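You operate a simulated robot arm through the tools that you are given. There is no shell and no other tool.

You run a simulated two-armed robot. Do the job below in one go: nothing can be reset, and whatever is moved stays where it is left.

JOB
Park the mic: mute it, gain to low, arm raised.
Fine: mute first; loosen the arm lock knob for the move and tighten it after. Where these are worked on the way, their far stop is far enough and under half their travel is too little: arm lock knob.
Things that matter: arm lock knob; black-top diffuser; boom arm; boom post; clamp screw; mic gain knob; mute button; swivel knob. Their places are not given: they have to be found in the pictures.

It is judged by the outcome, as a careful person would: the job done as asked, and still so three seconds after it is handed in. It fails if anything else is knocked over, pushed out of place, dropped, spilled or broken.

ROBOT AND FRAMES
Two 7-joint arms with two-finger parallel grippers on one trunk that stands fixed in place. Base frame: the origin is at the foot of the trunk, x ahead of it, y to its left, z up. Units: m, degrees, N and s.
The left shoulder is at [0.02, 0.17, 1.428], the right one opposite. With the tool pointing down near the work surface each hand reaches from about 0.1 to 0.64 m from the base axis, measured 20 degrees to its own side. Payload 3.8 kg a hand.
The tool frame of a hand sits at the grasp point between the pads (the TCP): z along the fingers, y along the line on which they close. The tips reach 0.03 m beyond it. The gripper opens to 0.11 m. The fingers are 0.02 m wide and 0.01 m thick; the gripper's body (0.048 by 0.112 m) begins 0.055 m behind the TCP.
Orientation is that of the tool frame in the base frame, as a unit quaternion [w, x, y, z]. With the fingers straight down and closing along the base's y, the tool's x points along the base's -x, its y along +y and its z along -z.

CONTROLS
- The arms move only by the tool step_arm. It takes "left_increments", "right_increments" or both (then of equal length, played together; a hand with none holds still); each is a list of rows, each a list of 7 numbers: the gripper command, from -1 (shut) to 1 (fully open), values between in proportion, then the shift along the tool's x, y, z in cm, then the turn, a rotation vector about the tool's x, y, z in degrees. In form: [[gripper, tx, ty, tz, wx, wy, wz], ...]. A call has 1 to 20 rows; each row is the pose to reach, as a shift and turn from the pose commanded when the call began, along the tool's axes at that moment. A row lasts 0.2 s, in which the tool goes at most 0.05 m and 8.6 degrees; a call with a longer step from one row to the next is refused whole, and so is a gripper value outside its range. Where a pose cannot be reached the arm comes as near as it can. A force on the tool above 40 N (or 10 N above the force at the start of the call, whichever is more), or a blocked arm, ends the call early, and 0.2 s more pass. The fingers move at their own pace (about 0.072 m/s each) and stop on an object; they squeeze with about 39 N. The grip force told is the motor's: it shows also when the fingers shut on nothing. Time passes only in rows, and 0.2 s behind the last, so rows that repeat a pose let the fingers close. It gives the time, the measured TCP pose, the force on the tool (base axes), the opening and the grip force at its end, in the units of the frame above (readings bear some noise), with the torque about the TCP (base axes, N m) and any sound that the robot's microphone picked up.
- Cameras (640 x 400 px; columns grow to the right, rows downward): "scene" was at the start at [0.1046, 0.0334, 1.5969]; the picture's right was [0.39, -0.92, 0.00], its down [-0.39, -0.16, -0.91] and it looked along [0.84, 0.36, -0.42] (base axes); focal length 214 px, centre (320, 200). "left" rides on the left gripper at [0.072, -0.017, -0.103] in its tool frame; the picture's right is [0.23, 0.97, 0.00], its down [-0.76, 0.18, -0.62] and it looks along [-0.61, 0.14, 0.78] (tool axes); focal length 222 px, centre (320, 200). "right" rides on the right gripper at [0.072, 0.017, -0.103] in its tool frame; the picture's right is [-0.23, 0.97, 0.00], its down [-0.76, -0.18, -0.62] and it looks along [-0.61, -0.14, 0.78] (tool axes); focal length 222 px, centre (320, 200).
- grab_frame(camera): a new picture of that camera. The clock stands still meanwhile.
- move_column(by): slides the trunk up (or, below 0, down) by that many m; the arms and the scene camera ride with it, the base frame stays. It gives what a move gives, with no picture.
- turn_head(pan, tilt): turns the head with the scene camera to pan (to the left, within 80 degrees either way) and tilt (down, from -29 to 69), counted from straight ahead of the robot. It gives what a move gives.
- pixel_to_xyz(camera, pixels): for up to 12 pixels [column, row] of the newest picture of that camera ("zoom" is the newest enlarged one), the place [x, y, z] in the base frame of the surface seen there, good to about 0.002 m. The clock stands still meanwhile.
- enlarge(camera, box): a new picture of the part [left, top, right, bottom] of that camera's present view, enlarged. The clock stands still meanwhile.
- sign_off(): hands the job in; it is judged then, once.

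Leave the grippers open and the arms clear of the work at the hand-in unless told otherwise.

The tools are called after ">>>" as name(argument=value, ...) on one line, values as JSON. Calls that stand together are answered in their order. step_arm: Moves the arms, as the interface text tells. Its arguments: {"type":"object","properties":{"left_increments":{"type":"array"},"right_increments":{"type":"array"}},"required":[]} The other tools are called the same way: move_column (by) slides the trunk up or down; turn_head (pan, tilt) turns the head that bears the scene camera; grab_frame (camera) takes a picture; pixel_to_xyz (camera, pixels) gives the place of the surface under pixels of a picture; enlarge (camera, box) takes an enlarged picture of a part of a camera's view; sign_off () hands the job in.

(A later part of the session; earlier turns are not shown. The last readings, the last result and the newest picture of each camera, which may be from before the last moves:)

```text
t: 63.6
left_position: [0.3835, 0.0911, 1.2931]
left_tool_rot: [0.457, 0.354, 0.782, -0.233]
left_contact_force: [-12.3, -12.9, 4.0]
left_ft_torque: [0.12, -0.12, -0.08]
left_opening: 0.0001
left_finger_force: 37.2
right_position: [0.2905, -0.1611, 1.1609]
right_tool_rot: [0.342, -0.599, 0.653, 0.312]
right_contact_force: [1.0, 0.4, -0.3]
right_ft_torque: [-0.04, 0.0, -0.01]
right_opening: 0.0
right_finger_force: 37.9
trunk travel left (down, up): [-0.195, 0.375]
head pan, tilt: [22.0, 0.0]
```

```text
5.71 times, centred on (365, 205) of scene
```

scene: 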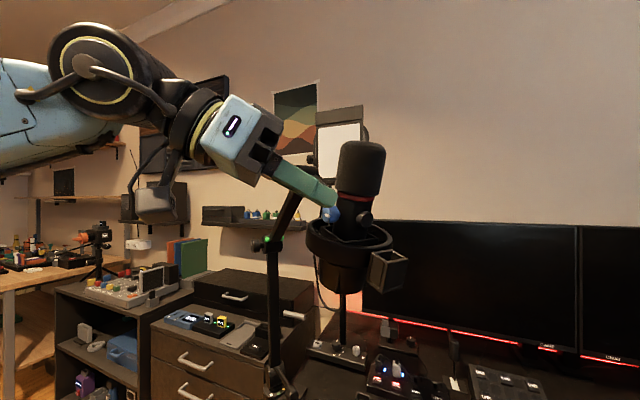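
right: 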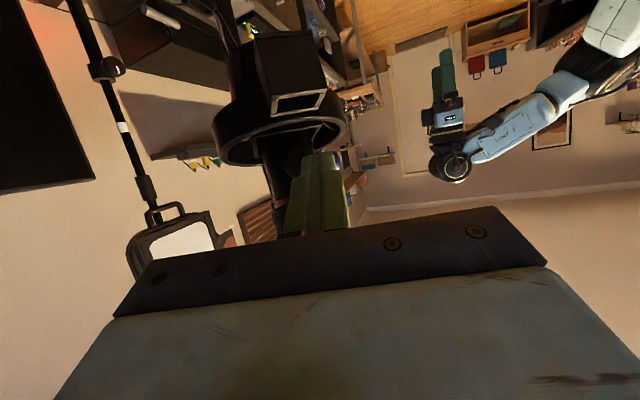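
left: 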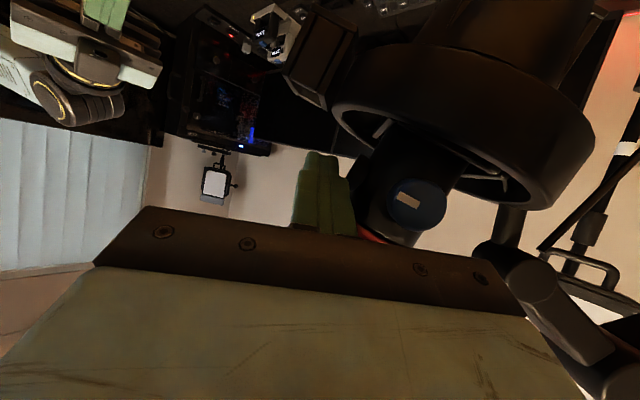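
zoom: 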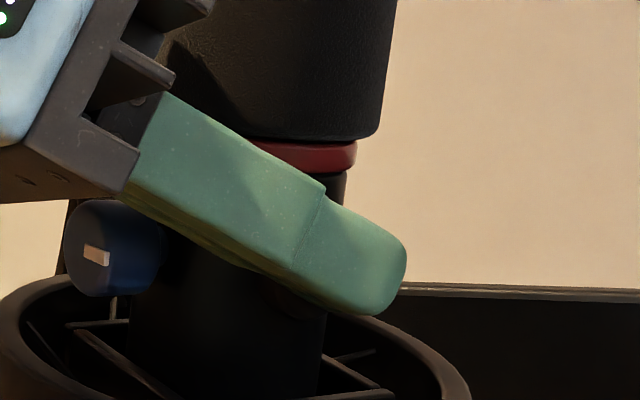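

The disc is against the fingertip's side. I'll release it and see whether anything has changed on the mic.

>>> step_arm(left_increments=[[-1, 0, -1, 0, 0, 0, 0], [-1, 0, -2.5, 0.2, 0, 0, 0], [-1, 0, -4, 0.5, 0, 0, 0]])

>>> enlarge(camera="scene", box=[330, 170, 400, 240])

>>> enlarge(camera="left", box=[370, 120, 530, 260])

```text
t: 64.4
left_position: [0.3581, 0.0648, 1.2912]
left_tool_rot: [0.456, 0.353, 0.783, -0.234]
left_contact_force: [-0.3, -0.7, 0.2]
left_ft_torque: [0.03, -0.01, 0.02]
left_opening: 0.0
left_finger_force: 38.0
right_position: [0.2919, -0.159, 1.1616]
right_tool_rot: [0.341, -0.599, 0.654, 0.312]
right_contact_force: [-0.6, -0.8, 0.1]
right_ft_torque: [-0.01, -0.01, -0.01]
right_opening: 0.0
right_finger_force: 37.7
trunk travel left (down, up): [-0.195, 0.375]
head pan, tilt: [22.0, 0.0]
```

```text
5.71 times, centred on (365, 205) of scene
```

zoom: 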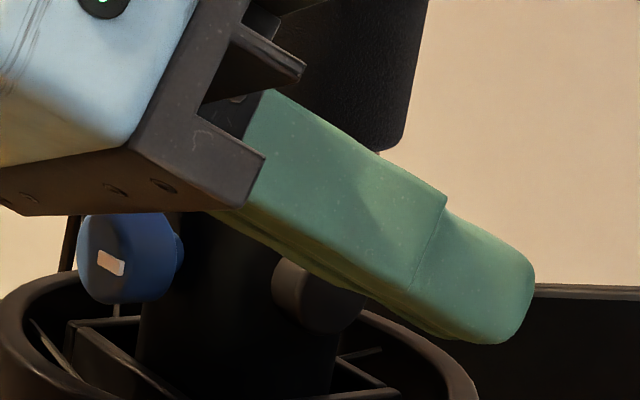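

```text
2.86 times, centred on (450, 190) of left
```

zoom: 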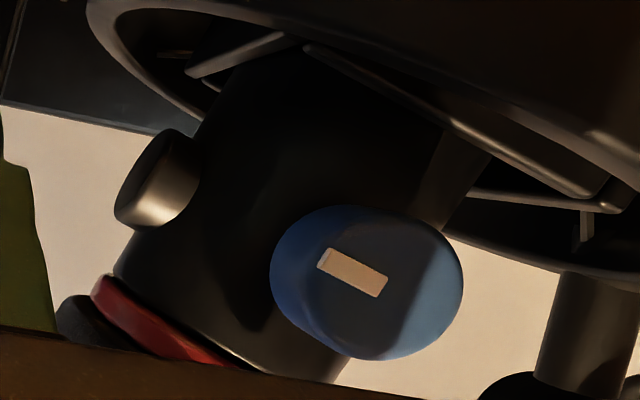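

No visible change and no click, and the finger's wider base may have touched the disc's rim first. I'll yaw the hand 12 degrees so that only the fingertip corner leads, and line up on the disc's centre again.

>>> step_arm(left_increments=[[-1, 0, 0.5, -0.3, -5.2, -0.25, -2.8], [-1, 0, 1.0, -0.5, -10.5, -0.5, -5.7], [-1, 0, 1.5, -0.5, -10.5, -0.5, -5.7]])

>>> enlarge(camera="left", box=[270, 100, 470, 260])

>>> enlarge(camera="scene", box=[330, 170, 400, 240])

```text
t: 65.2
left_position: [0.3667, 0.0782, 1.2926]
left_tool_rot: [0.478, 0.269, 0.815, -0.185]
left_contact_force: [-0.6, 0.3, -0.7]
left_ft_torque: [0.04, 0.0, 0.0]
left_opening: 0.0001
left_finger_force: 37.8
right_position: [0.292, -0.1583, 1.1603]
right_tool_rot: [0.34, -0.599, 0.654, 0.312]
right_contact_force: [-0.2, 0.4, 0.0]
right_ft_torque: [-0.04, 0.0, 0.03]
right_opening: 0.0003
right_finger_force: 37.6
trunk travel left (down, up): [-0.195, 0.375]
head pan, tilt: [22.0, 0.0]
```

```text
2.50 times, centred on (370, 180) of left
```

zoom: 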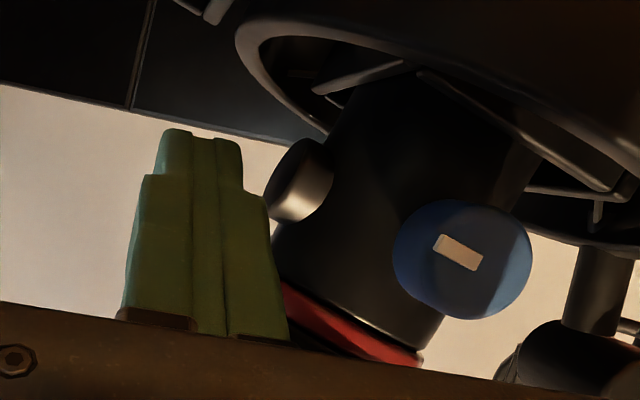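

```text
5.71 times, centred on (365, 205) of scene
```

zoom: 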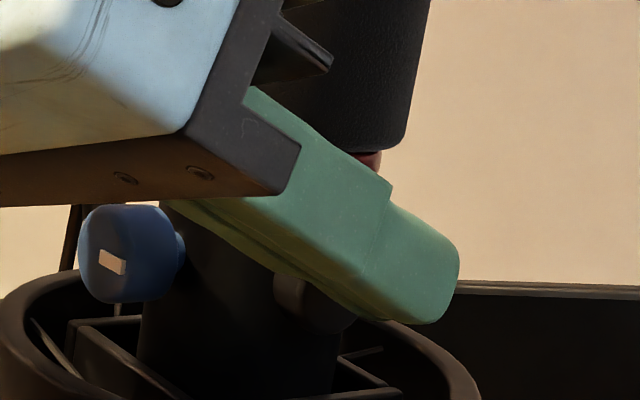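

I'll measure the finger's step corner and the disc in this left view, to see which touches first.

>>> pixel_to_xyz(camera="left", pixels=[[380, 168], [386, 165], [392, 170], [383, 178], [390, 160], [340, 158], [350, 180], [365, 158]])

>>> enlarge(camera="left", box=[310, 130, 410, 220])

>>> pixel_to_xyz(camera="zoom", pixels=[[280, 160], [300, 170], [320, 140], [330, 190], [350, 160], [360, 180], [340, 130], [270, 190], [200, 110], [220, 150], [260, 210], [280, 280]])

```text
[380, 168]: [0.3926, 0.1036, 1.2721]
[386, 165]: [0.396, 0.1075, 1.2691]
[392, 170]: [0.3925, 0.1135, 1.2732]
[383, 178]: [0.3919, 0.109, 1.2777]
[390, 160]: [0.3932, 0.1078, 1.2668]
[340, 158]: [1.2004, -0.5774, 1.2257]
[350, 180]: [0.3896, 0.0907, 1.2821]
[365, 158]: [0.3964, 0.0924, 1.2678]
```

```text
4.44 times, centred on (360, 175) of left
```

zoom: 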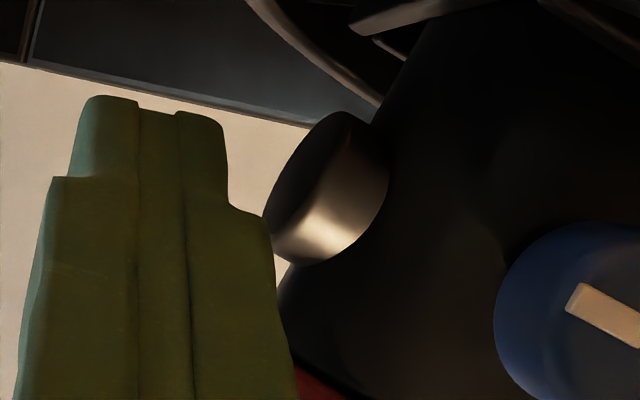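

```text
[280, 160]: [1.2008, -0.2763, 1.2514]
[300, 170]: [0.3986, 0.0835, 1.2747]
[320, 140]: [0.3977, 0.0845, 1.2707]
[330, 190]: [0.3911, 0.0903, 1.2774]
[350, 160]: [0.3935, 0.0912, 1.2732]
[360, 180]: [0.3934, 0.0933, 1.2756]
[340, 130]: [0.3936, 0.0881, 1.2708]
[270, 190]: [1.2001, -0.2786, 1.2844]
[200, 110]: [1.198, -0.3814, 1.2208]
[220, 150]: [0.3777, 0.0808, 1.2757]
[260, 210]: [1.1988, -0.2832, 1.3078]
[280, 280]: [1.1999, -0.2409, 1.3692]
```

Measured: the finger's flat side is now parallel to the disc's face, and only the narrow tip will touch it. The gap is about 10 mm. I'll press along tool +y.

>>> step_arm(left_increments=[[-1, 0, 0.4, 0, 0, 0, 0], [-1, 0, 0.8, 0, 0, 0, 0], [-1, 0, 1.0, 0, 0, 0, 0]])

>>> step_arm(left_increments=[[-1, 0, 0.15, 0, 0, 0, 0], [-1, 0, 0.3, 0, 0, 0, 0]])

>>> step_arm(left_increments=[[-1, 0, 0.15, 0, 0, 0, 0], [-1, 0, 0.3, 0, 0, 0, 0]])

>>> enlarge(camera="left", box=[310, 130, 410, 220])

```text
t: 66.0
left_position: [0.3731, 0.0861, 1.2924]
left_tool_rot: [0.478, 0.269, 0.815, -0.185]
left_contact_force: [0.3, 0.7, -0.3]
left_ft_torque: [-0.02, -0.01, 0.0]
left_opening: 0.0
left_finger_force: 37.6
right_position: [0.2927, -0.1578, 1.1623]
right_tool_rot: [0.341, -0.599, 0.654, 0.311]
right_contact_force: [0.3, 0.3, -0.1]
right_ft_torque: [-0.02, 0.01, 0.01]
right_opening: 0.0002
right_finger_force: 38.0
trunk travel left (down, up): [-0.195, 0.375]
head pan, tilt: [22.0, 0.0]
```

```text
t: 66.6
left_position: [0.3752, 0.0881, 1.292]
left_tool_rot: [0.478, 0.27, 0.815, -0.185]
left_contact_force: [0.2, 0.1, 0.3]
left_ft_torque: [-0.02, 0.02, -0.04]
left_opening: 0.0001
left_finger_force: 38.0
right_position: [0.293, -0.1588, 1.16]
right_tool_rot: [0.341, -0.599, 0.654, 0.311]
right_contact_force: [0.7, -0.3, -0.2]
right_ft_torque: [-0.04, 0.02, 0.02]
right_opening: 0.0
right_finger_force: 37.7
trunk travel left (down, up): [-0.195, 0.375]
head pan, tilt: [22.0, 0.0]
```

```text
t: 67.2
left_position: [0.3769, 0.0892, 1.2928]
left_tool_rot: [0.478, 0.271, 0.815, -0.186]
left_contact_force: [-0.6, -1.5, 1.2]
left_ft_torque: [0.0, 0.01, -0.02]
left_opening: 0.0
left_finger_force: 37.5
right_position: [0.2913, -0.1586, 1.1608]
right_tool_rot: [0.341, -0.599, 0.654, 0.311]
right_contact_force: [-0.3, -0.4, 0.2]
right_ft_torque: [-0.01, 0.03, 0.0]
right_opening: 0.0
right_finger_force: 37.3
trunk travel left (down, up): [-0.195, 0.375]
head pan, tilt: [22.0, 0.0]
heard: click
```

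```text
4.44 times, centred on (360, 175) of left
```

zoom: 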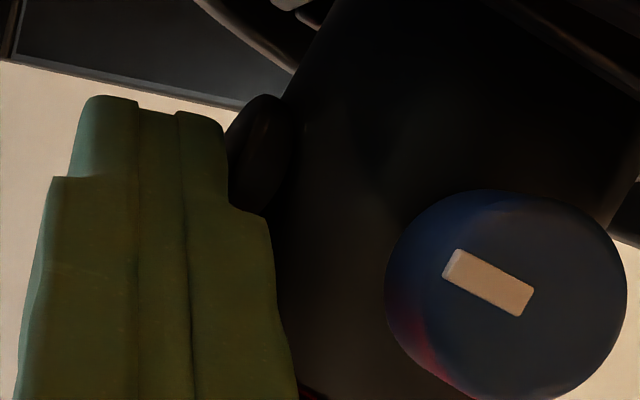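

A click was heard, and red light now shows on the knob's edge. I'll back the finger away and look at the red band.

>>> step_arm(left_increments=[[-1, 0, -1, 0, 0, 0, 0], [-1, 0, -2.5, 0, 0, 0, 0], [-1, 0, -4, 0, 0, 0, 0], [-1, 0, -5, -3, 0, 0, 0], [-1, 0, -5, -7, 0, 0, 0]])

>>> grab_frame(camera="scene")

>>> enlarge(camera="scene", box=[290, 120, 410, 270])

>>> grab_frame(camera="left")

```text
t: 68.4
left_position: [0.2965, 0.0912, 1.3263]
left_tool_rot: [0.478, 0.269, 0.816, -0.185]
left_contact_force: [0.1, 0.7, 0.7]
left_ft_torque: [-0.01, 0.0, 0.03]
left_opening: 0.0
left_finger_force: 37.6
right_position: [0.293, -0.1577, 1.1612]
right_tool_rot: [0.341, -0.6, 0.654, 0.311]
right_contact_force: [-0.8, 0.3, -0.1]
right_ft_torque: [-0.02, 0.0, 0.0]
right_opening: 0.0
right_finger_force: 37.8
trunk travel left (down, up): [-0.195, 0.375]
head pan, tilt: [22.0, 0.0]
```

```text
taken
```

scene: 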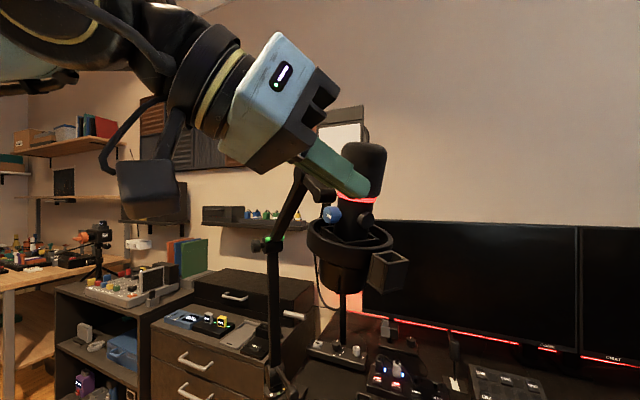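

```text
2.67 times, centred on (350, 195) of scene
```

zoom: 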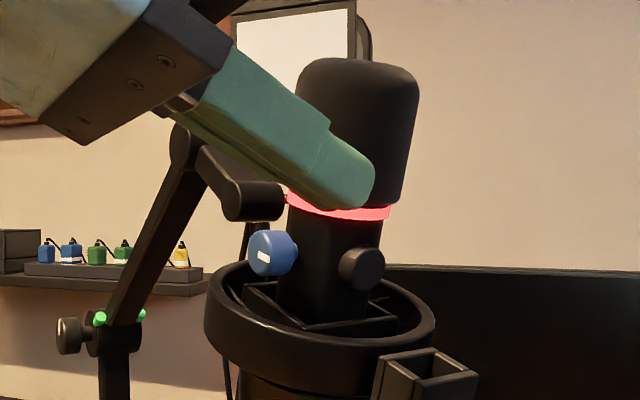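

```text
taken
```

left: 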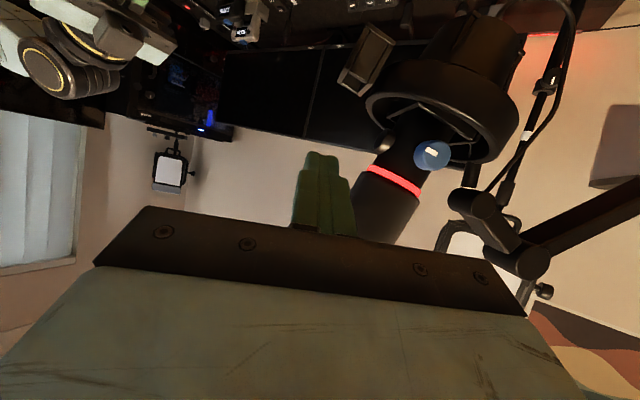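

The red band is lit: the mic is muted. Next is the gain knob. Its pointer is at roughly 3 o'clock as seen from outside, so "low" should be counter-clockwise to the stop. I'll measure the knob face from the left camera.

>>> enlarge(camera="left", box=[392, 125, 472, 185])

>>> pixel_to_xyz(camera="zoom", pixels=[[300, 240], [260, 200], [380, 200], [340, 280], [300, 170], [370, 240], [260, 250], [180, 240], [200, 300], [230, 160], [410, 200], [330, 210]])

>>> enlarge(camera="scene", box=[310, 190, 370, 230])

>>> pixel_to_xyz(camera="zoom", pixels=[[150, 240], [180, 240], [220, 240], [270, 240], [150, 200], [150, 290], [200, 180], [200, 310], [250, 190], [250, 300], [300, 240], [320, 240]])

```text
6.67 times, centred on (432, 155) of left
```

zoom: 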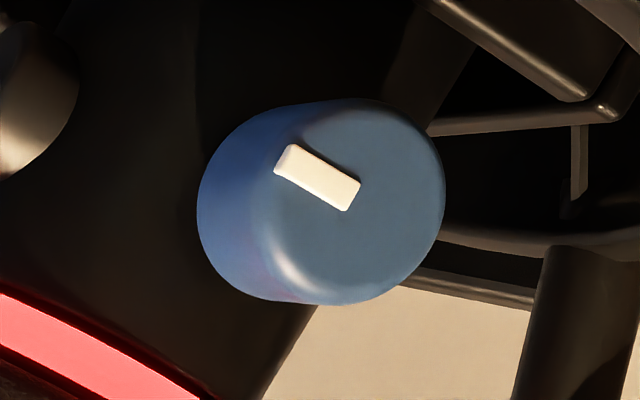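

```text
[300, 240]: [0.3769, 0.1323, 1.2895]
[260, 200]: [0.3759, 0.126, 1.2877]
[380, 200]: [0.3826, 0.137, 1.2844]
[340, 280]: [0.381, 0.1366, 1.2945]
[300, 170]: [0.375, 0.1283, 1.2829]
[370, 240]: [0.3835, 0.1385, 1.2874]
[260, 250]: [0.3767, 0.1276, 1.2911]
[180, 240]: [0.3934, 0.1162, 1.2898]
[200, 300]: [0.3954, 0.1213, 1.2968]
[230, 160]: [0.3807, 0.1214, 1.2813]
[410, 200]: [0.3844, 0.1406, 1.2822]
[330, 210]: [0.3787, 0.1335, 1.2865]
```

```text
10.00 times, centred on (340, 210) of scene
```

zoom: 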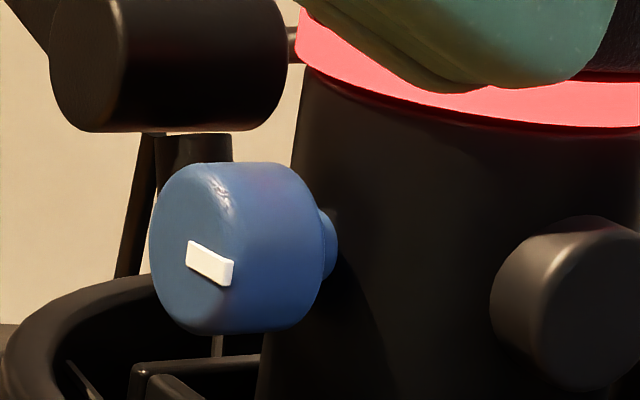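

```text
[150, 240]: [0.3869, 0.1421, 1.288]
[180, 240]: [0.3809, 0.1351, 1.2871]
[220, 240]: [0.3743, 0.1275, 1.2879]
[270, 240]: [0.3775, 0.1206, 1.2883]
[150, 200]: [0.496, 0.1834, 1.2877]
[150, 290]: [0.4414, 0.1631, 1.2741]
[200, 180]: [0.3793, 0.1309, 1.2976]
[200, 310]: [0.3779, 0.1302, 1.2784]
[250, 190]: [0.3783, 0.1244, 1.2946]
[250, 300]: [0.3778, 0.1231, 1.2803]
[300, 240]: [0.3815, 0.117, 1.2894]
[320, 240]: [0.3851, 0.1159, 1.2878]
```

The knob face centre is about (0.3805,0.1345,1.288), about 21 mm across, with its axis inwards along (0.72,-0.69,0.03). Next I'll check how high the ring's rim is beneath the fingers' path.

>>> enlarge(camera="scene", box=[295, 200, 375, 260])

>>> pixel_to_xyz(camera="zoom", pixels=[[95, 190], [95, 220], [110, 250], [140, 270], [180, 285], [230, 300], [100, 170], [120, 160], [150, 245], [90, 250], [130, 300], [300, 310]])

```text
6.67 times, centred on (335, 230) of scene
```

zoom: 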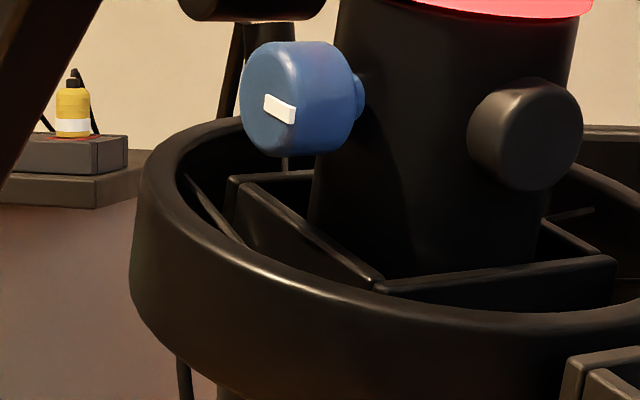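

```text
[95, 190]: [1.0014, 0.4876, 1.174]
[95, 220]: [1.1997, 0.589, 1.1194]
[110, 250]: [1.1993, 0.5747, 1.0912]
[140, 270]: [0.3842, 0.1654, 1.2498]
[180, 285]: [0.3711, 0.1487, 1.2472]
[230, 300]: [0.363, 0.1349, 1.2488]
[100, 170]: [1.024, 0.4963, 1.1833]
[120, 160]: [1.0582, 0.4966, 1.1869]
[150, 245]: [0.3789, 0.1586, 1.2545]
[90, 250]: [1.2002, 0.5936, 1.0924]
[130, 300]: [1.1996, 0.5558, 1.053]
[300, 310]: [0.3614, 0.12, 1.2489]
```

The rim lies near z 1.25–1.265 below the knob. I'll pitch the hand 20 degrees down so the fingers clear it. First I'll move to 6 cm in front of the knob along its axis, gripper opened to about 34 mm.

>>> step_arm(left_increments=[[-0.38, 1.3, 3.1, -0.5, 2.1, -4.15, 2.35], [-0.38, 2.6, 6.3, -1.0, 4.2, -8.3, 4.7], [-0.38, 3.83, 9.43, -1.42, 4.2, -8.3, 4.7]])

>>> grab_frame(camera="left")

>>> enlarge(camera="scene", box=[270, 150, 390, 270])

```text
t: 69.2
left_position: [0.3313, 0.1846, 1.2959]
left_tool_rot: [0.533, 0.306, 0.759, -0.214]
left_contact_force: [0.3, 0.3, -0.1]
left_ft_torque: [0.0, 0.0, 0.0]
left_opening: 0.034
left_finger_force: 0.1
right_position: [0.2917, -0.158, 1.1606]
right_tool_rot: [0.342, -0.598, 0.655, 0.311]
right_contact_force: [0.8, -0.8, -0.3]
right_ft_torque: [-0.03, 0.06, -0.02]
right_opening: 0.0
right_finger_force: 37.8
trunk travel left (down, up): [-0.195, 0.375]
head pan, tilt: [22.0, 0.0]
```

```text
taken
```

left: 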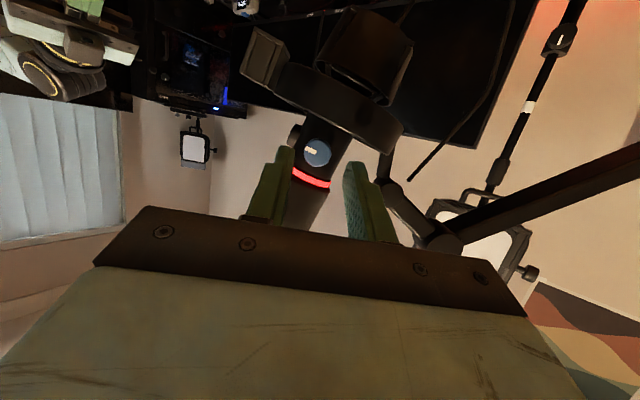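

```text
3.33 times, centred on (330, 210) of scene
```

zoom: 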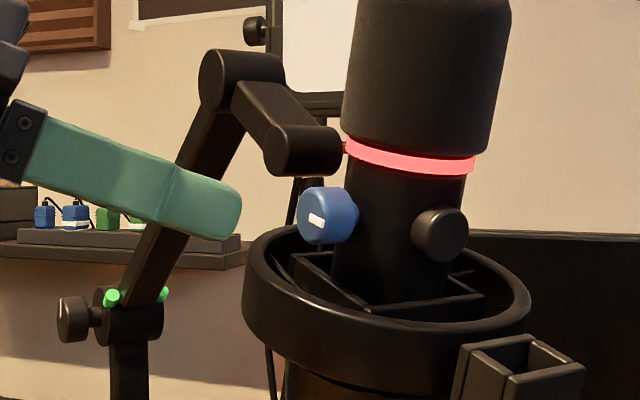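

The knob sits centred between the fingers. I'll roll the hand 40 degrees clockwise at this standoff, then advance onto the knob and close.

>>> step_arm(left_increments=[[-0.42, 0.01, -0.13, 0, -2.74, 0, 7.52], [-0.42, 0.03, -0.26, 0.01, -5.47, 0, 15.0], [-0.42, 0.06, -0.38, 0.02, -8.2, 0, 22.6], [-0.42, 0.1, -0.51, 0.04, -10.9, 0, 30.1], [-0.42, 0.15, -0.64, 0.055, -13.7, 0, 37.6], [-0.42, -0.88, -0.64, 2.88, -13.7, 0, 37.6]])

>>> grab_frame(camera="left")

>>> enlarge(camera="scene", box=[270, 150, 390, 270])

```text
t: 70.6
left_position: [0.3498, 0.1561, 1.2957]
left_tool_rot: [0.604, 0.471, 0.64, 0.058]
left_contact_force: [0.5, -0.1, 0.7]
left_ft_torque: [0.0, -0.03, 0.05]
left_opening: 0.0318
left_finger_force: 0.0
right_position: [0.2922, -0.1603, 1.162]
right_tool_rot: [0.342, -0.599, 0.654, 0.312]
right_contact_force: [0.2, -0.6, 1.1]
right_ft_torque: [0.01, 0.01, -0.03]
right_opening: 0.0
right_finger_force: 38.2
trunk travel left (down, up): [-0.195, 0.375]
head pan, tilt: [22.0, 0.0]
```

```text
taken
```

left: 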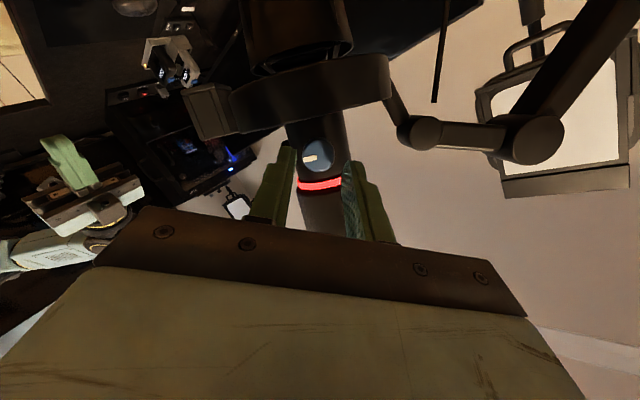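

```text
3.33 times, centred on (330, 210) of scene
```

zoom: 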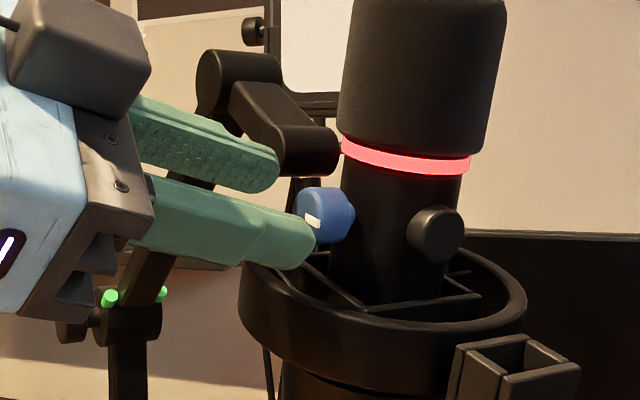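

Alignment is good: the knob is centred between the fingers and 2.5 cm ahead. I'll advance and close on it.

>>> step_arm(left_increments=[[-0.42, -0.35, 0, 1.3, 0, 0, 0], [-0.42, -0.67, 0, 2.5, 0, 0, 0]])

>>> grab_frame(camera="left")

>>> enlarge(camera="scene", box=[290, 170, 370, 250])

```text
t: 71.2
left_position: [0.3687, 0.1403, 1.2931]
left_tool_rot: [0.605, 0.47, 0.641, 0.06]
left_contact_force: [0.4, -0.6, 0.5]
left_ft_torque: [-0.03, 0.01, 0.0]
left_opening: 0.0319
left_finger_force: 0.1
right_position: [0.2925, -0.1593, 1.1606]
right_tool_rot: [0.341, -0.599, 0.654, 0.311]
right_contact_force: [-0.7, 0.4, 0.3]
right_ft_torque: [0.0, -0.01, 0.02]
right_opening: 0.0002
right_finger_force: 37.9
trunk travel left (down, up): [-0.195, 0.375]
head pan, tilt: [22.0, 0.0]
```

```text
taken
```

left: 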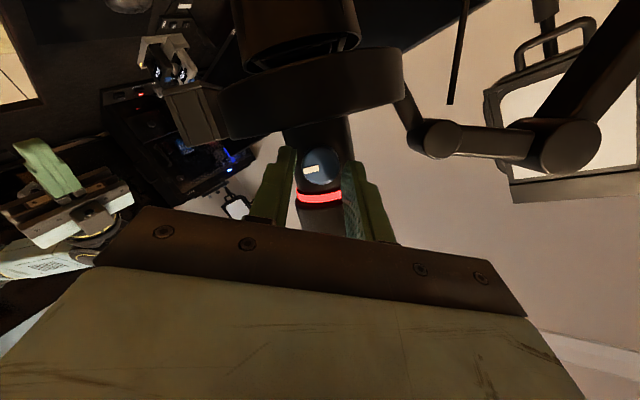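

```text
5.00 times, centred on (330, 210) of scene
```

zoom: 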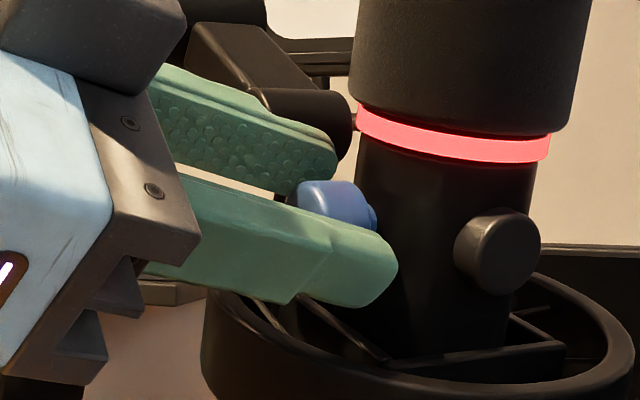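

The knob is between the fingers. Closing now.

>>> step_arm(left_increments=[[-1, 0, 0, 0, 0, 0, 0], [-1, 0, 0, 0, 0, 0, 0], [-1, 0, 0, 0, 0, 0, 0]])

>>> enlarge(camera="left", box=[260, 110, 400, 230])

```text
t: 72.0
left_position: [0.3695, 0.1399, 1.2935]
left_tool_rot: [0.605, 0.47, 0.64, 0.059]
left_contact_force: [3.0, -1.2, -0.4]
left_ft_torque: [-0.17, -0.25, 0.05]
left_opening: 0.0239
left_finger_force: 39.2
right_position: [0.2934, -0.1574, 1.1608]
right_tool_rot: [0.341, -0.599, 0.655, 0.311]
right_contact_force: [0.1, -0.7, 0.0]
right_ft_torque: [-0.01, 0.02, -0.02]
right_opening: 0.0
right_finger_force: 37.8
trunk travel left (down, up): [-0.195, 0.375]
head pan, tilt: [22.0, 0.0]
```

```text
3.33 times, centred on (330, 170) of left
```

zoom: 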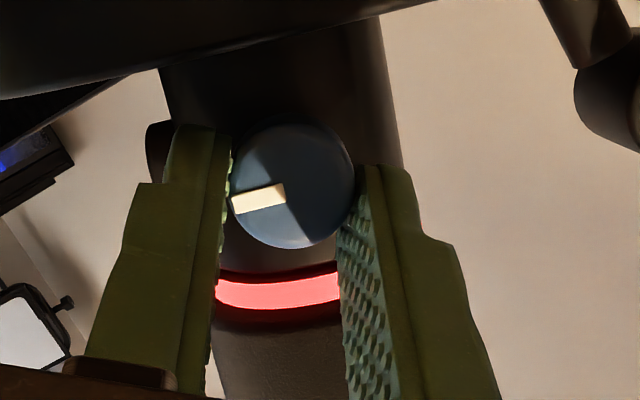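

Gripped at 24 mm. Now I'll turn counter-clockwise (as seen from outside) about the knob's axis, first 40 degrees.

>>> step_arm(left_increments=[[-1, 0.006, 0.095, 0.002, 2.74, 0, -7.52], [-1, 0.025, 0.189, 0.009, 5.47, 0, -15.04], [-1, 0.056, 0.278, 0.02, 8.21, 0, -22.56], [-1, 0.098, 0.362, 0.035, 10.94, 0, -30.1], [-1, 0.15, 0.44, 0.055, 13.7, 0, -37.6]])

>>> enlarge(camera="left", box=[260, 110, 400, 230])

>>> enlarge(camera="scene", box=[270, 120, 390, 270])

```text
t: 73.2
left_position: [0.3739, 0.1455, 1.296]
left_tool_rot: [0.533, 0.305, 0.76, -0.215]
left_contact_force: [12.3, 8.9, 9.9]
left_ft_torque: [-0.74, -1.09, 0.75]
left_opening: 0.0239
left_finger_force: 39.1
right_position: [0.2927, -0.1562, 1.1601]
right_tool_rot: [0.34, -0.599, 0.655, 0.311]
right_contact_force: [0.5, 0.6, 0.1]
right_ft_torque: [-0.02, 0.02, 0.04]
right_opening: 0.0
right_finger_force: 37.4
trunk travel left (down, up): [-0.195, 0.375]
head pan, tilt: [22.0, 0.0]
```

```text
3.33 times, centred on (330, 170) of left
```

zoom: 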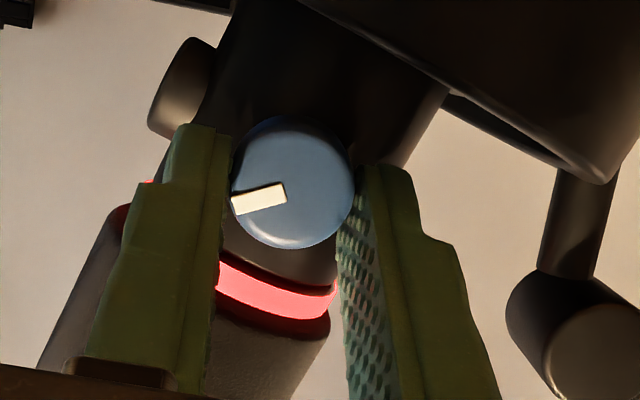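

```text
2.67 times, centred on (330, 195) of scene
```

zoom: 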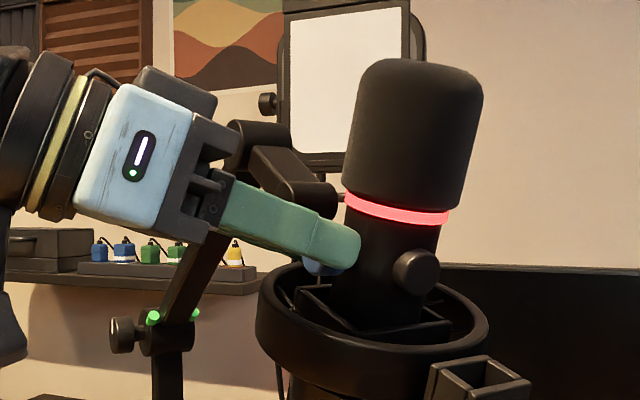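

The knob turned with the hand, but side force built up (about 18 N), so my axis is slightly off. I'll open the fingers to relax that and check whether the mic has shifted.

>>> step_arm(left_increments=[[-0.42, 0, 0, 0, 0, 0, 0], [-0.42, 0, 0, 0, 0, 0, 0]])

>>> enlarge(camera="scene", box=[270, 120, 390, 270])

>>> enlarge(camera="left", box=[260, 90, 400, 230])

>>> pixel_to_xyz(camera="zoom", pixels=[[310, 220], [290, 180], [330, 180], [290, 260], [330, 240], [280, 220], [260, 240]])

```text
t: 73.8
left_position: [0.3705, 0.1425, 1.2939]
left_tool_rot: [0.531, 0.307, 0.76, -0.214]
left_contact_force: [-0.6, -0.2, -0.1]
left_ft_torque: [0.0, 0.01, -0.02]
left_opening: 0.0318
left_finger_force: 0.0
right_position: [0.2923, -0.1589, 1.1609]
right_tool_rot: [0.341, -0.599, 0.654, 0.311]
right_contact_force: [1.1, -0.1, -0.7]
right_ft_torque: [-0.03, -0.05, 0.01]
right_opening: 0.0
right_finger_force: 37.8
trunk travel left (down, up): [-0.195, 0.375]
head pan, tilt: [22.0, 0.0]
```

```text
2.67 times, centred on (330, 195) of scene
```

zoom: 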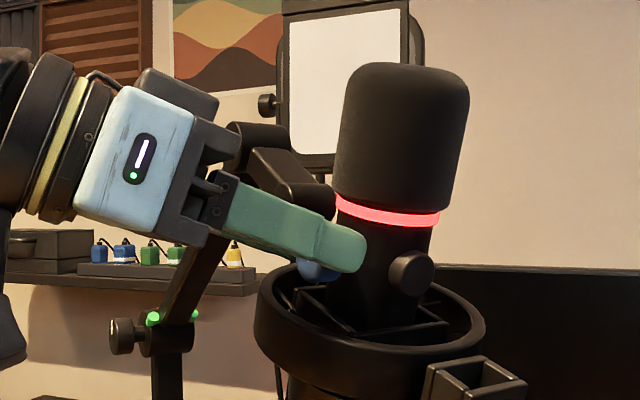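

```text
2.86 times, centred on (330, 160) of left
```

zoom: 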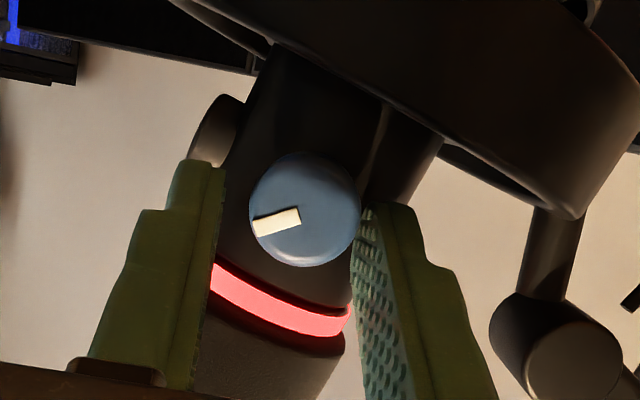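

```text
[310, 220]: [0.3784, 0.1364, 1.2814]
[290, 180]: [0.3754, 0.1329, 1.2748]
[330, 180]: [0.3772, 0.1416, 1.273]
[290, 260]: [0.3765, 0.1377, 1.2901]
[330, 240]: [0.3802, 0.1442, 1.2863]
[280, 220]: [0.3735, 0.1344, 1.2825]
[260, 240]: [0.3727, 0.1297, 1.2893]
```

The knob is now at about 2 o'clock, having turned roughly 35–40 degrees, and the mic settled back to within 2–3 mm. A better axis estimate is azimuth -39, 4 degrees up. I'll retract 3 cm, roll back clockwise on the corrected axis, and line up again.

>>> step_arm(left_increments=[[-0.38, 0.6, -0.13, -1.36, 0, 0, 0], [-0.38, 1.22, -0.26, -2.73, 0, 0, 0], [-0.38, 1.3, -0.33, -2.7, -4.1, 0.3, 7], [-0.38, 1.4, -0.4, -2.65, -8.3, 0.6, 13.9], [-0.38, 1.5, -0.5, -2.6, -12.4, 1, 20.9], [-0.38, 1.6, -0.6, -2.55, -16.6, 1.3, 27.8], [-0.38, 1.69, -0.64, -2.54, -20.7, 1.6, 34.8]])

>>> enlarge(camera="left", box=[250, 90, 410, 230])

>>> pixel_to_xyz(camera="zoom", pixels=[[270, 190], [300, 190], [240, 190], [270, 160], [270, 230], [250, 170], [290, 210], [320, 190]])

```text
t: 75.4
left_position: [0.3466, 0.159, 1.2885]
left_tool_rot: [0.607, 0.423, 0.666, 0.096]
left_contact_force: [-0.8, 0.0, 0.3]
left_ft_torque: [0.03, -0.05, 0.01]
left_opening: 0.0338
left_finger_force: 0.1
right_position: [0.2915, -0.1583, 1.161]
right_tool_rot: [0.341, -0.599, 0.654, 0.311]
right_contact_force: [0.8, 0.1, -0.4]
right_ft_torque: [0.0, -0.01, 0.03]
right_opening: 0.0
right_finger_force: 38.0
trunk travel left (down, up): [-0.195, 0.375]
head pan, tilt: [22.0, 0.0]
```

```text
2.86 times, centred on (330, 160) of left
```

zoom: 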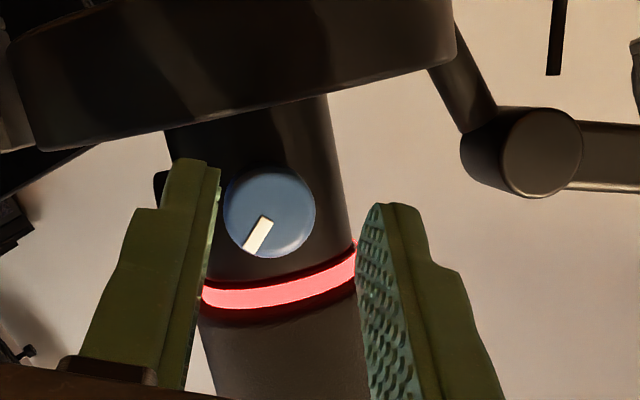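

```text
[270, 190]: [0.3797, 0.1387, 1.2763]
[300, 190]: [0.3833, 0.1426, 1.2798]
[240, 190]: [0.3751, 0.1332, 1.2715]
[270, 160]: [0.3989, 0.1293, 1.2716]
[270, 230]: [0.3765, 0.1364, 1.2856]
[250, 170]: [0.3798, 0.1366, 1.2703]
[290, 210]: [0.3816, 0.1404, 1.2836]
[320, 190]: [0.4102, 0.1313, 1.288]
```

The knob face is now at about (0.378,0.138,1.281), roughly 4 mm off-centre between the fingers. I'll correct sideways while advancing, and close again.

>>> step_arm(left_increments=[[-0.38, -0.3, -0.43, 0.3, 0, 0, 0], [-0.38, -0.65, -0.43, 1.4, 0, 0, 0], [-0.38, -0.98, -0.43, 2.52, 0, 0, 0]])

>>> enlarge(camera="left", box=[250, 90, 410, 230])

>>> enlarge(camera="scene", box=[290, 170, 370, 250])

```text
t: 76.2
left_position: [0.3665, 0.141, 1.2859]
left_tool_rot: [0.608, 0.421, 0.666, 0.097]
left_contact_force: [0.8, 0.0, 0.6]
left_ft_torque: [-0.01, 0.01, -0.03]
left_opening: 0.034
left_finger_force: 0.1
right_position: [0.292, -0.159, 1.1611]
right_tool_rot: [0.341, -0.599, 0.654, 0.311]
right_contact_force: [0.6, 0.1, -0.5]
right_ft_torque: [0.0, -0.03, -0.01]
right_opening: 0.0
right_finger_force: 37.8
trunk travel left (down, up): [-0.195, 0.375]
head pan, tilt: [22.0, 0.0]
```

```text
2.86 times, centred on (330, 160) of left
```

zoom: 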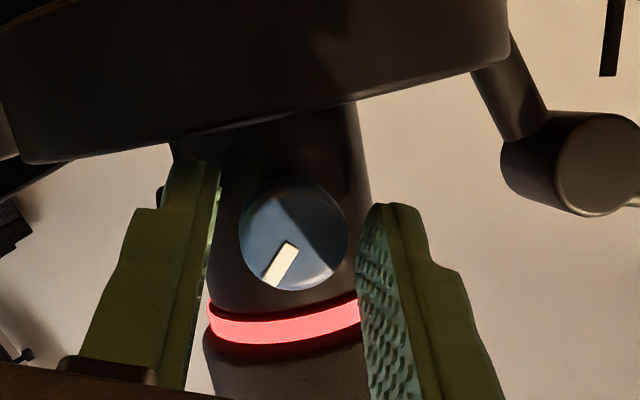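

```text
5.00 times, centred on (330, 210) of scene
```

zoom: 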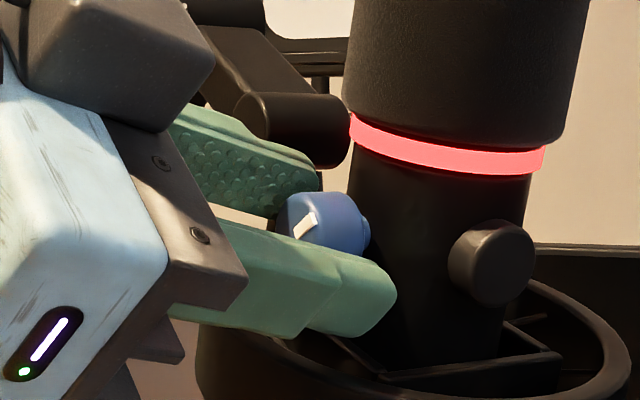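

Well placed. Closing on the knob, then turning counter-clockwise 48 degrees.

>>> step_arm(left_increments=[[-1, 0, 0, 0, 0, 0, 0], [-1, 0, 0, 0, 0, 0, 0], [-1, 0, 0, 0, 0, 0, 0], [-1, 0, 0.131, 0.004, 3.74, 0.25, -7.06], [-1, 0.015, 0.26, 0.017, 7.49, 0.5, -14.13], [-1, 0.046, 0.385, 0.038, 11.23, 0.74, -21.2], [-1, 0.093, 0.504, 0.067, 14.98, 0.99, -28.3], [-1, 0.153, 0.6145, 0.103, 18.7, 1.24, -35.3], [-1, 0.2275, 0.7136, 0.146, 22.5, 1.49, -42.4]])

>>> enlarge(camera="left", box=[250, 90, 410, 230])

>>> enlarge(camera="scene", box=[270, 120, 390, 270])

```text
t: 78.2
left_position: [0.371, 0.1468, 1.288]
left_tool_rot: [0.5, 0.26, 0.787, -0.253]
left_contact_force: [6.0, 5.5, 4.5]
left_ft_torque: [-0.32, -0.89, 0.44]
left_opening: 0.0232
left_finger_force: 38.9
right_position: [0.2928, -0.1593, 1.1618]
right_tool_rot: [0.341, -0.599, 0.654, 0.312]
right_contact_force: [0.4, 0.6, 0.2]
right_ft_torque: [-0.01, 0.0, -0.03]
right_opening: 0.0
right_finger_force: 37.8
trunk travel left (down, up): [-0.195, 0.375]
head pan, tilt: [22.0, 0.0]
```

```text
2.86 times, centred on (330, 160) of left
```

zoom: 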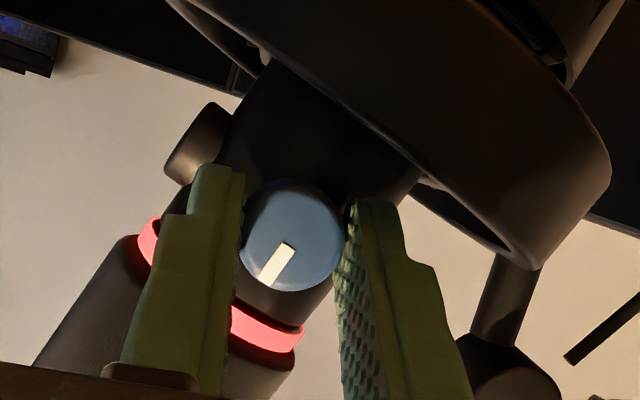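

```text
2.67 times, centred on (330, 195) of scene
```

zoom: 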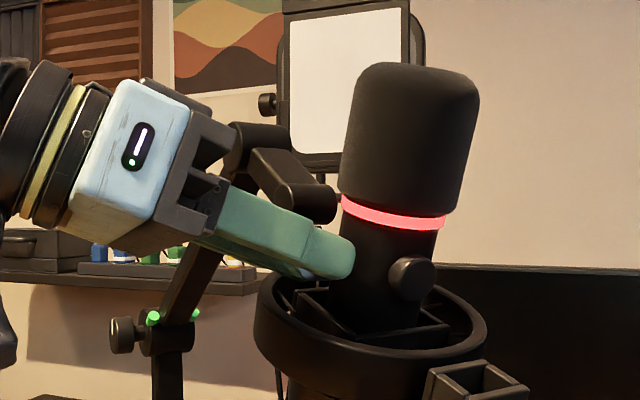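

The knob turns with the hand and the side force is modest (9 N). I'll continue 32 degrees more.

>>> step_arm(left_increments=[[-1, 0, 0.131, 0.004, 3.74, 0.25, -7.06], [-1, 0.015, 0.26, 0.017, 7.49, 0.5, -14.13], [-1, 0.046, 0.385, 0.038, 11.23, 0.74, -21.2], [-1, 0.093, 0.504, 0.067, 14.98, 0.99, -28.3]])

>>> enlarge(camera="left", box=[250, 90, 410, 230])

>>> enlarge(camera="scene", box=[270, 120, 390, 270])

```text
t: 79.2
left_position: [0.3762, 0.1499, 1.286]
left_tool_rot: [0.376, 0.124, 0.792, -0.465]
left_contact_force: [4.9, 7.6, -0.3]
left_ft_torque: [0.43, -0.11, 0.74]
left_opening: 0.0233
left_finger_force: 38.9
right_position: [0.2921, -0.1578, 1.1605]
right_tool_rot: [0.341, -0.599, 0.654, 0.311]
right_contact_force: [0.2, -0.2, 0.1]
right_ft_torque: [0.01, 0.02, 0.01]
right_opening: 0.0001
right_finger_force: 37.8
trunk travel left (down, up): [-0.195, 0.375]
head pan, tilt: [22.0, 0.0]
```

```text
2.86 times, centred on (330, 160) of left
```

zoom: 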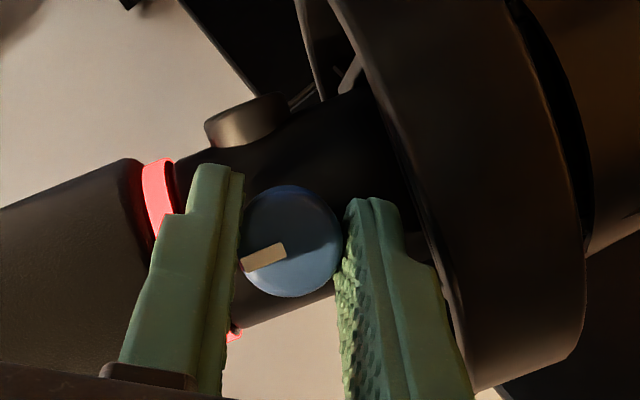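

```text
2.67 times, centred on (330, 195) of scene
```

zoom: 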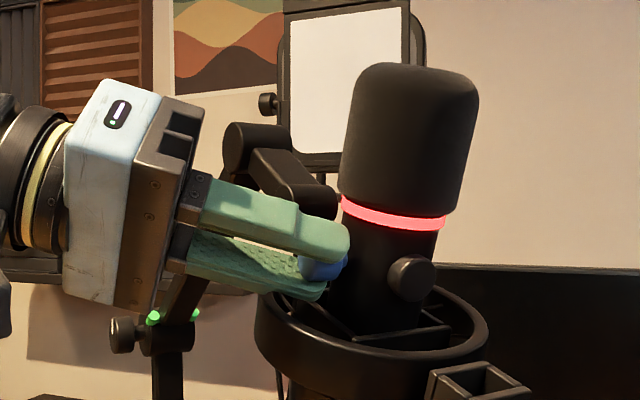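

This time the pointer stayed put relative to the mic while the fingers slipped round, which suggests the knob met its counter-clockwise stop with the pointer "up". I'll open, retract and check.

>>> step_arm(left_increments=[[-0.38, 0, 0, 0, 0, 0, 0], [-0.38, 0, 0, 0, 0, 0, 0], [-0.38, 1.4, 0.1, -2.65, 0, 0, 0], [-0.38, 2.8, 0.2, -5.3, 0, 0, 0]])

>>> enlarge(camera="left", box=[250, 70, 410, 230])

>>> enlarge(camera="scene", box=[290, 120, 410, 270])

```text
t: 80.2
left_position: [0.3297, 0.1916, 1.2794]
left_tool_rot: [0.378, 0.125, 0.791, -0.464]
left_contact_force: [0.0, 0.4, -0.1]
left_ft_torque: [0.0, -0.01, 0.02]
left_opening: 0.0343
left_finger_force: 0.0
right_position: [0.2915, -0.1583, 1.1605]
right_tool_rot: [0.34, -0.599, 0.654, 0.311]
right_contact_force: [0.8, 0.6, -0.6]
right_ft_torque: [0.01, 0.02, 0.02]
right_opening: 0.0
right_finger_force: 38.0
trunk travel left (down, up): [-0.195, 0.375]
head pan, tilt: [22.0, 0.0]
```

```text
2.50 times, centred on (330, 150) of left
```

zoom: 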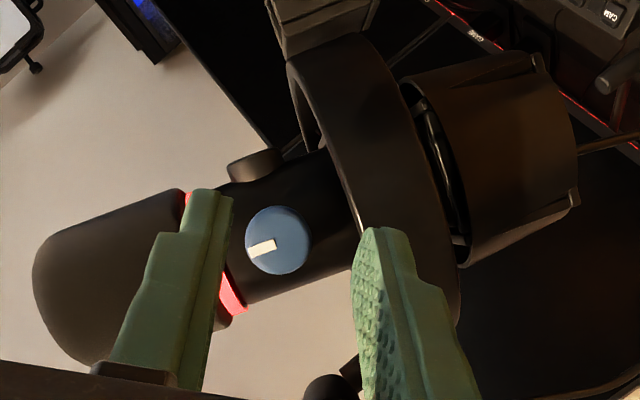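

```text
2.67 times, centred on (350, 195) of scene
```

zoom: 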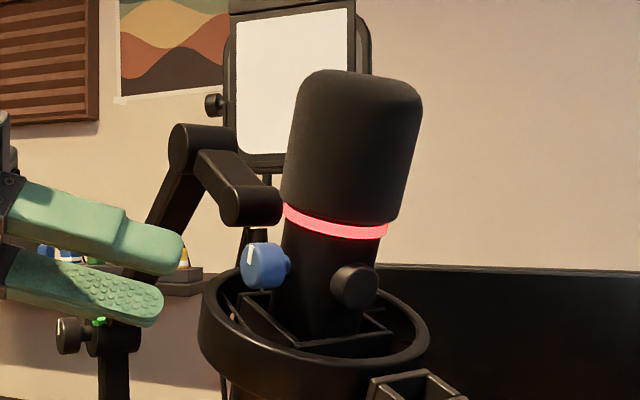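

The pointer now points straight up along the mic's axis. I'll look closely at the knob for any scale marks around it.

>>> enlarge(camera="left", box=[295, 140, 345, 180])

>>> enlarge(camera="scene", box=[310, 195, 360, 235])

>>> pixel_to_xyz(camera="zoom", pixels=[[180, 250], [220, 250], [260, 250], [200, 210], [220, 290], [150, 250], [300, 250], [260, 200], [260, 300]])

```text
10.00 times, centred on (320, 160) of left
```

zoom: 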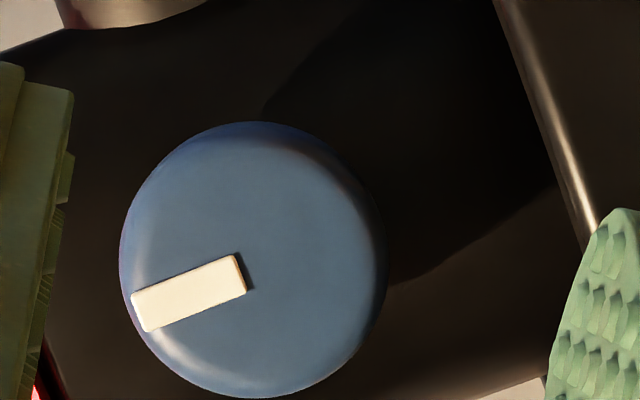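

```text
10.00 times, centred on (335, 215) of scene
```

zoom: 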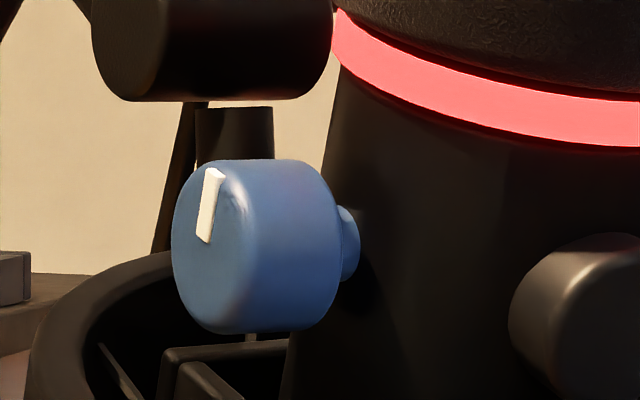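

```text
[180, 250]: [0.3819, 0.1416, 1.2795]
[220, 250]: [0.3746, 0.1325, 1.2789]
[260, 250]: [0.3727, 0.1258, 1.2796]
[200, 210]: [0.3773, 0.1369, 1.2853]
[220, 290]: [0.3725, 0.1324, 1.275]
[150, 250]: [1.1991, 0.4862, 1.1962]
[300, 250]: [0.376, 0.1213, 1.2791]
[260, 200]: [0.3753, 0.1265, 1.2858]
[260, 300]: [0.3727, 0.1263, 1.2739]
```

No scale marks. To be sure it's at the stop, I'll regrip with the fingers level and try to turn it counter-clockwise once more. First I'll roll back and line up.

>>> step_arm(left_increments=[[-0.38, -0.15, -0.15, 0.43, -3.74, -0.25, 7.06], [-0.38, -0.3, -0.3, 0.86, -7.48, -0.5, 14.1], [-0.38, -0.46, -0.45, 1.29, -11.2, -0.74, 21.2], [-0.38, -0.6, -0.6, 1.72, -15, -1, 28.2], [-0.38, -0.76, -0.75, 2.15, -18.7, -1.24, 35.3], [-0.38, -1.7, -0.81, 3.9, -18.7, -1.24, 35.3]])

>>> enlarge(camera="left", box=[250, 90, 410, 230])

```text
t: 81.6
left_position: [0.3563, 0.1542, 1.2867]
left_tool_rot: [0.525, 0.291, 0.775, -0.196]
left_contact_force: [0.2, 0.2, 1.1]
left_ft_torque: [0.03, 0.02, 0.0]
left_opening: 0.0342
left_finger_force: 0.2
right_position: [0.2927, -0.1578, 1.1612]
right_tool_rot: [0.341, -0.599, 0.655, 0.311]
right_contact_force: [0.5, 0.6, 0.7]
right_ft_torque: [0.0, -0.03, -0.01]
right_opening: 0.0001
right_finger_force: 37.5
trunk travel left (down, up): [-0.195, 0.375]
head pan, tilt: [22.0, 0.0]
```

```text
2.86 times, centred on (330, 160) of left
```

zoom: 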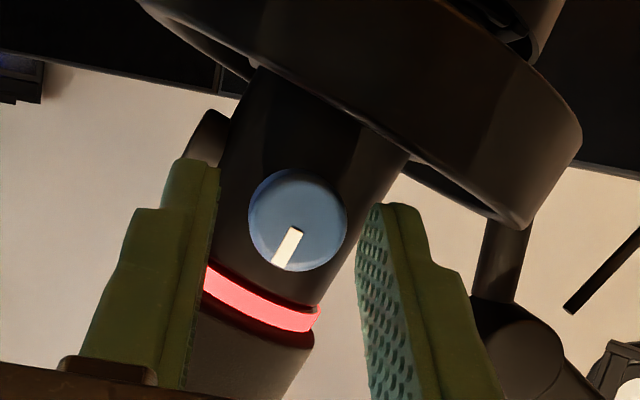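

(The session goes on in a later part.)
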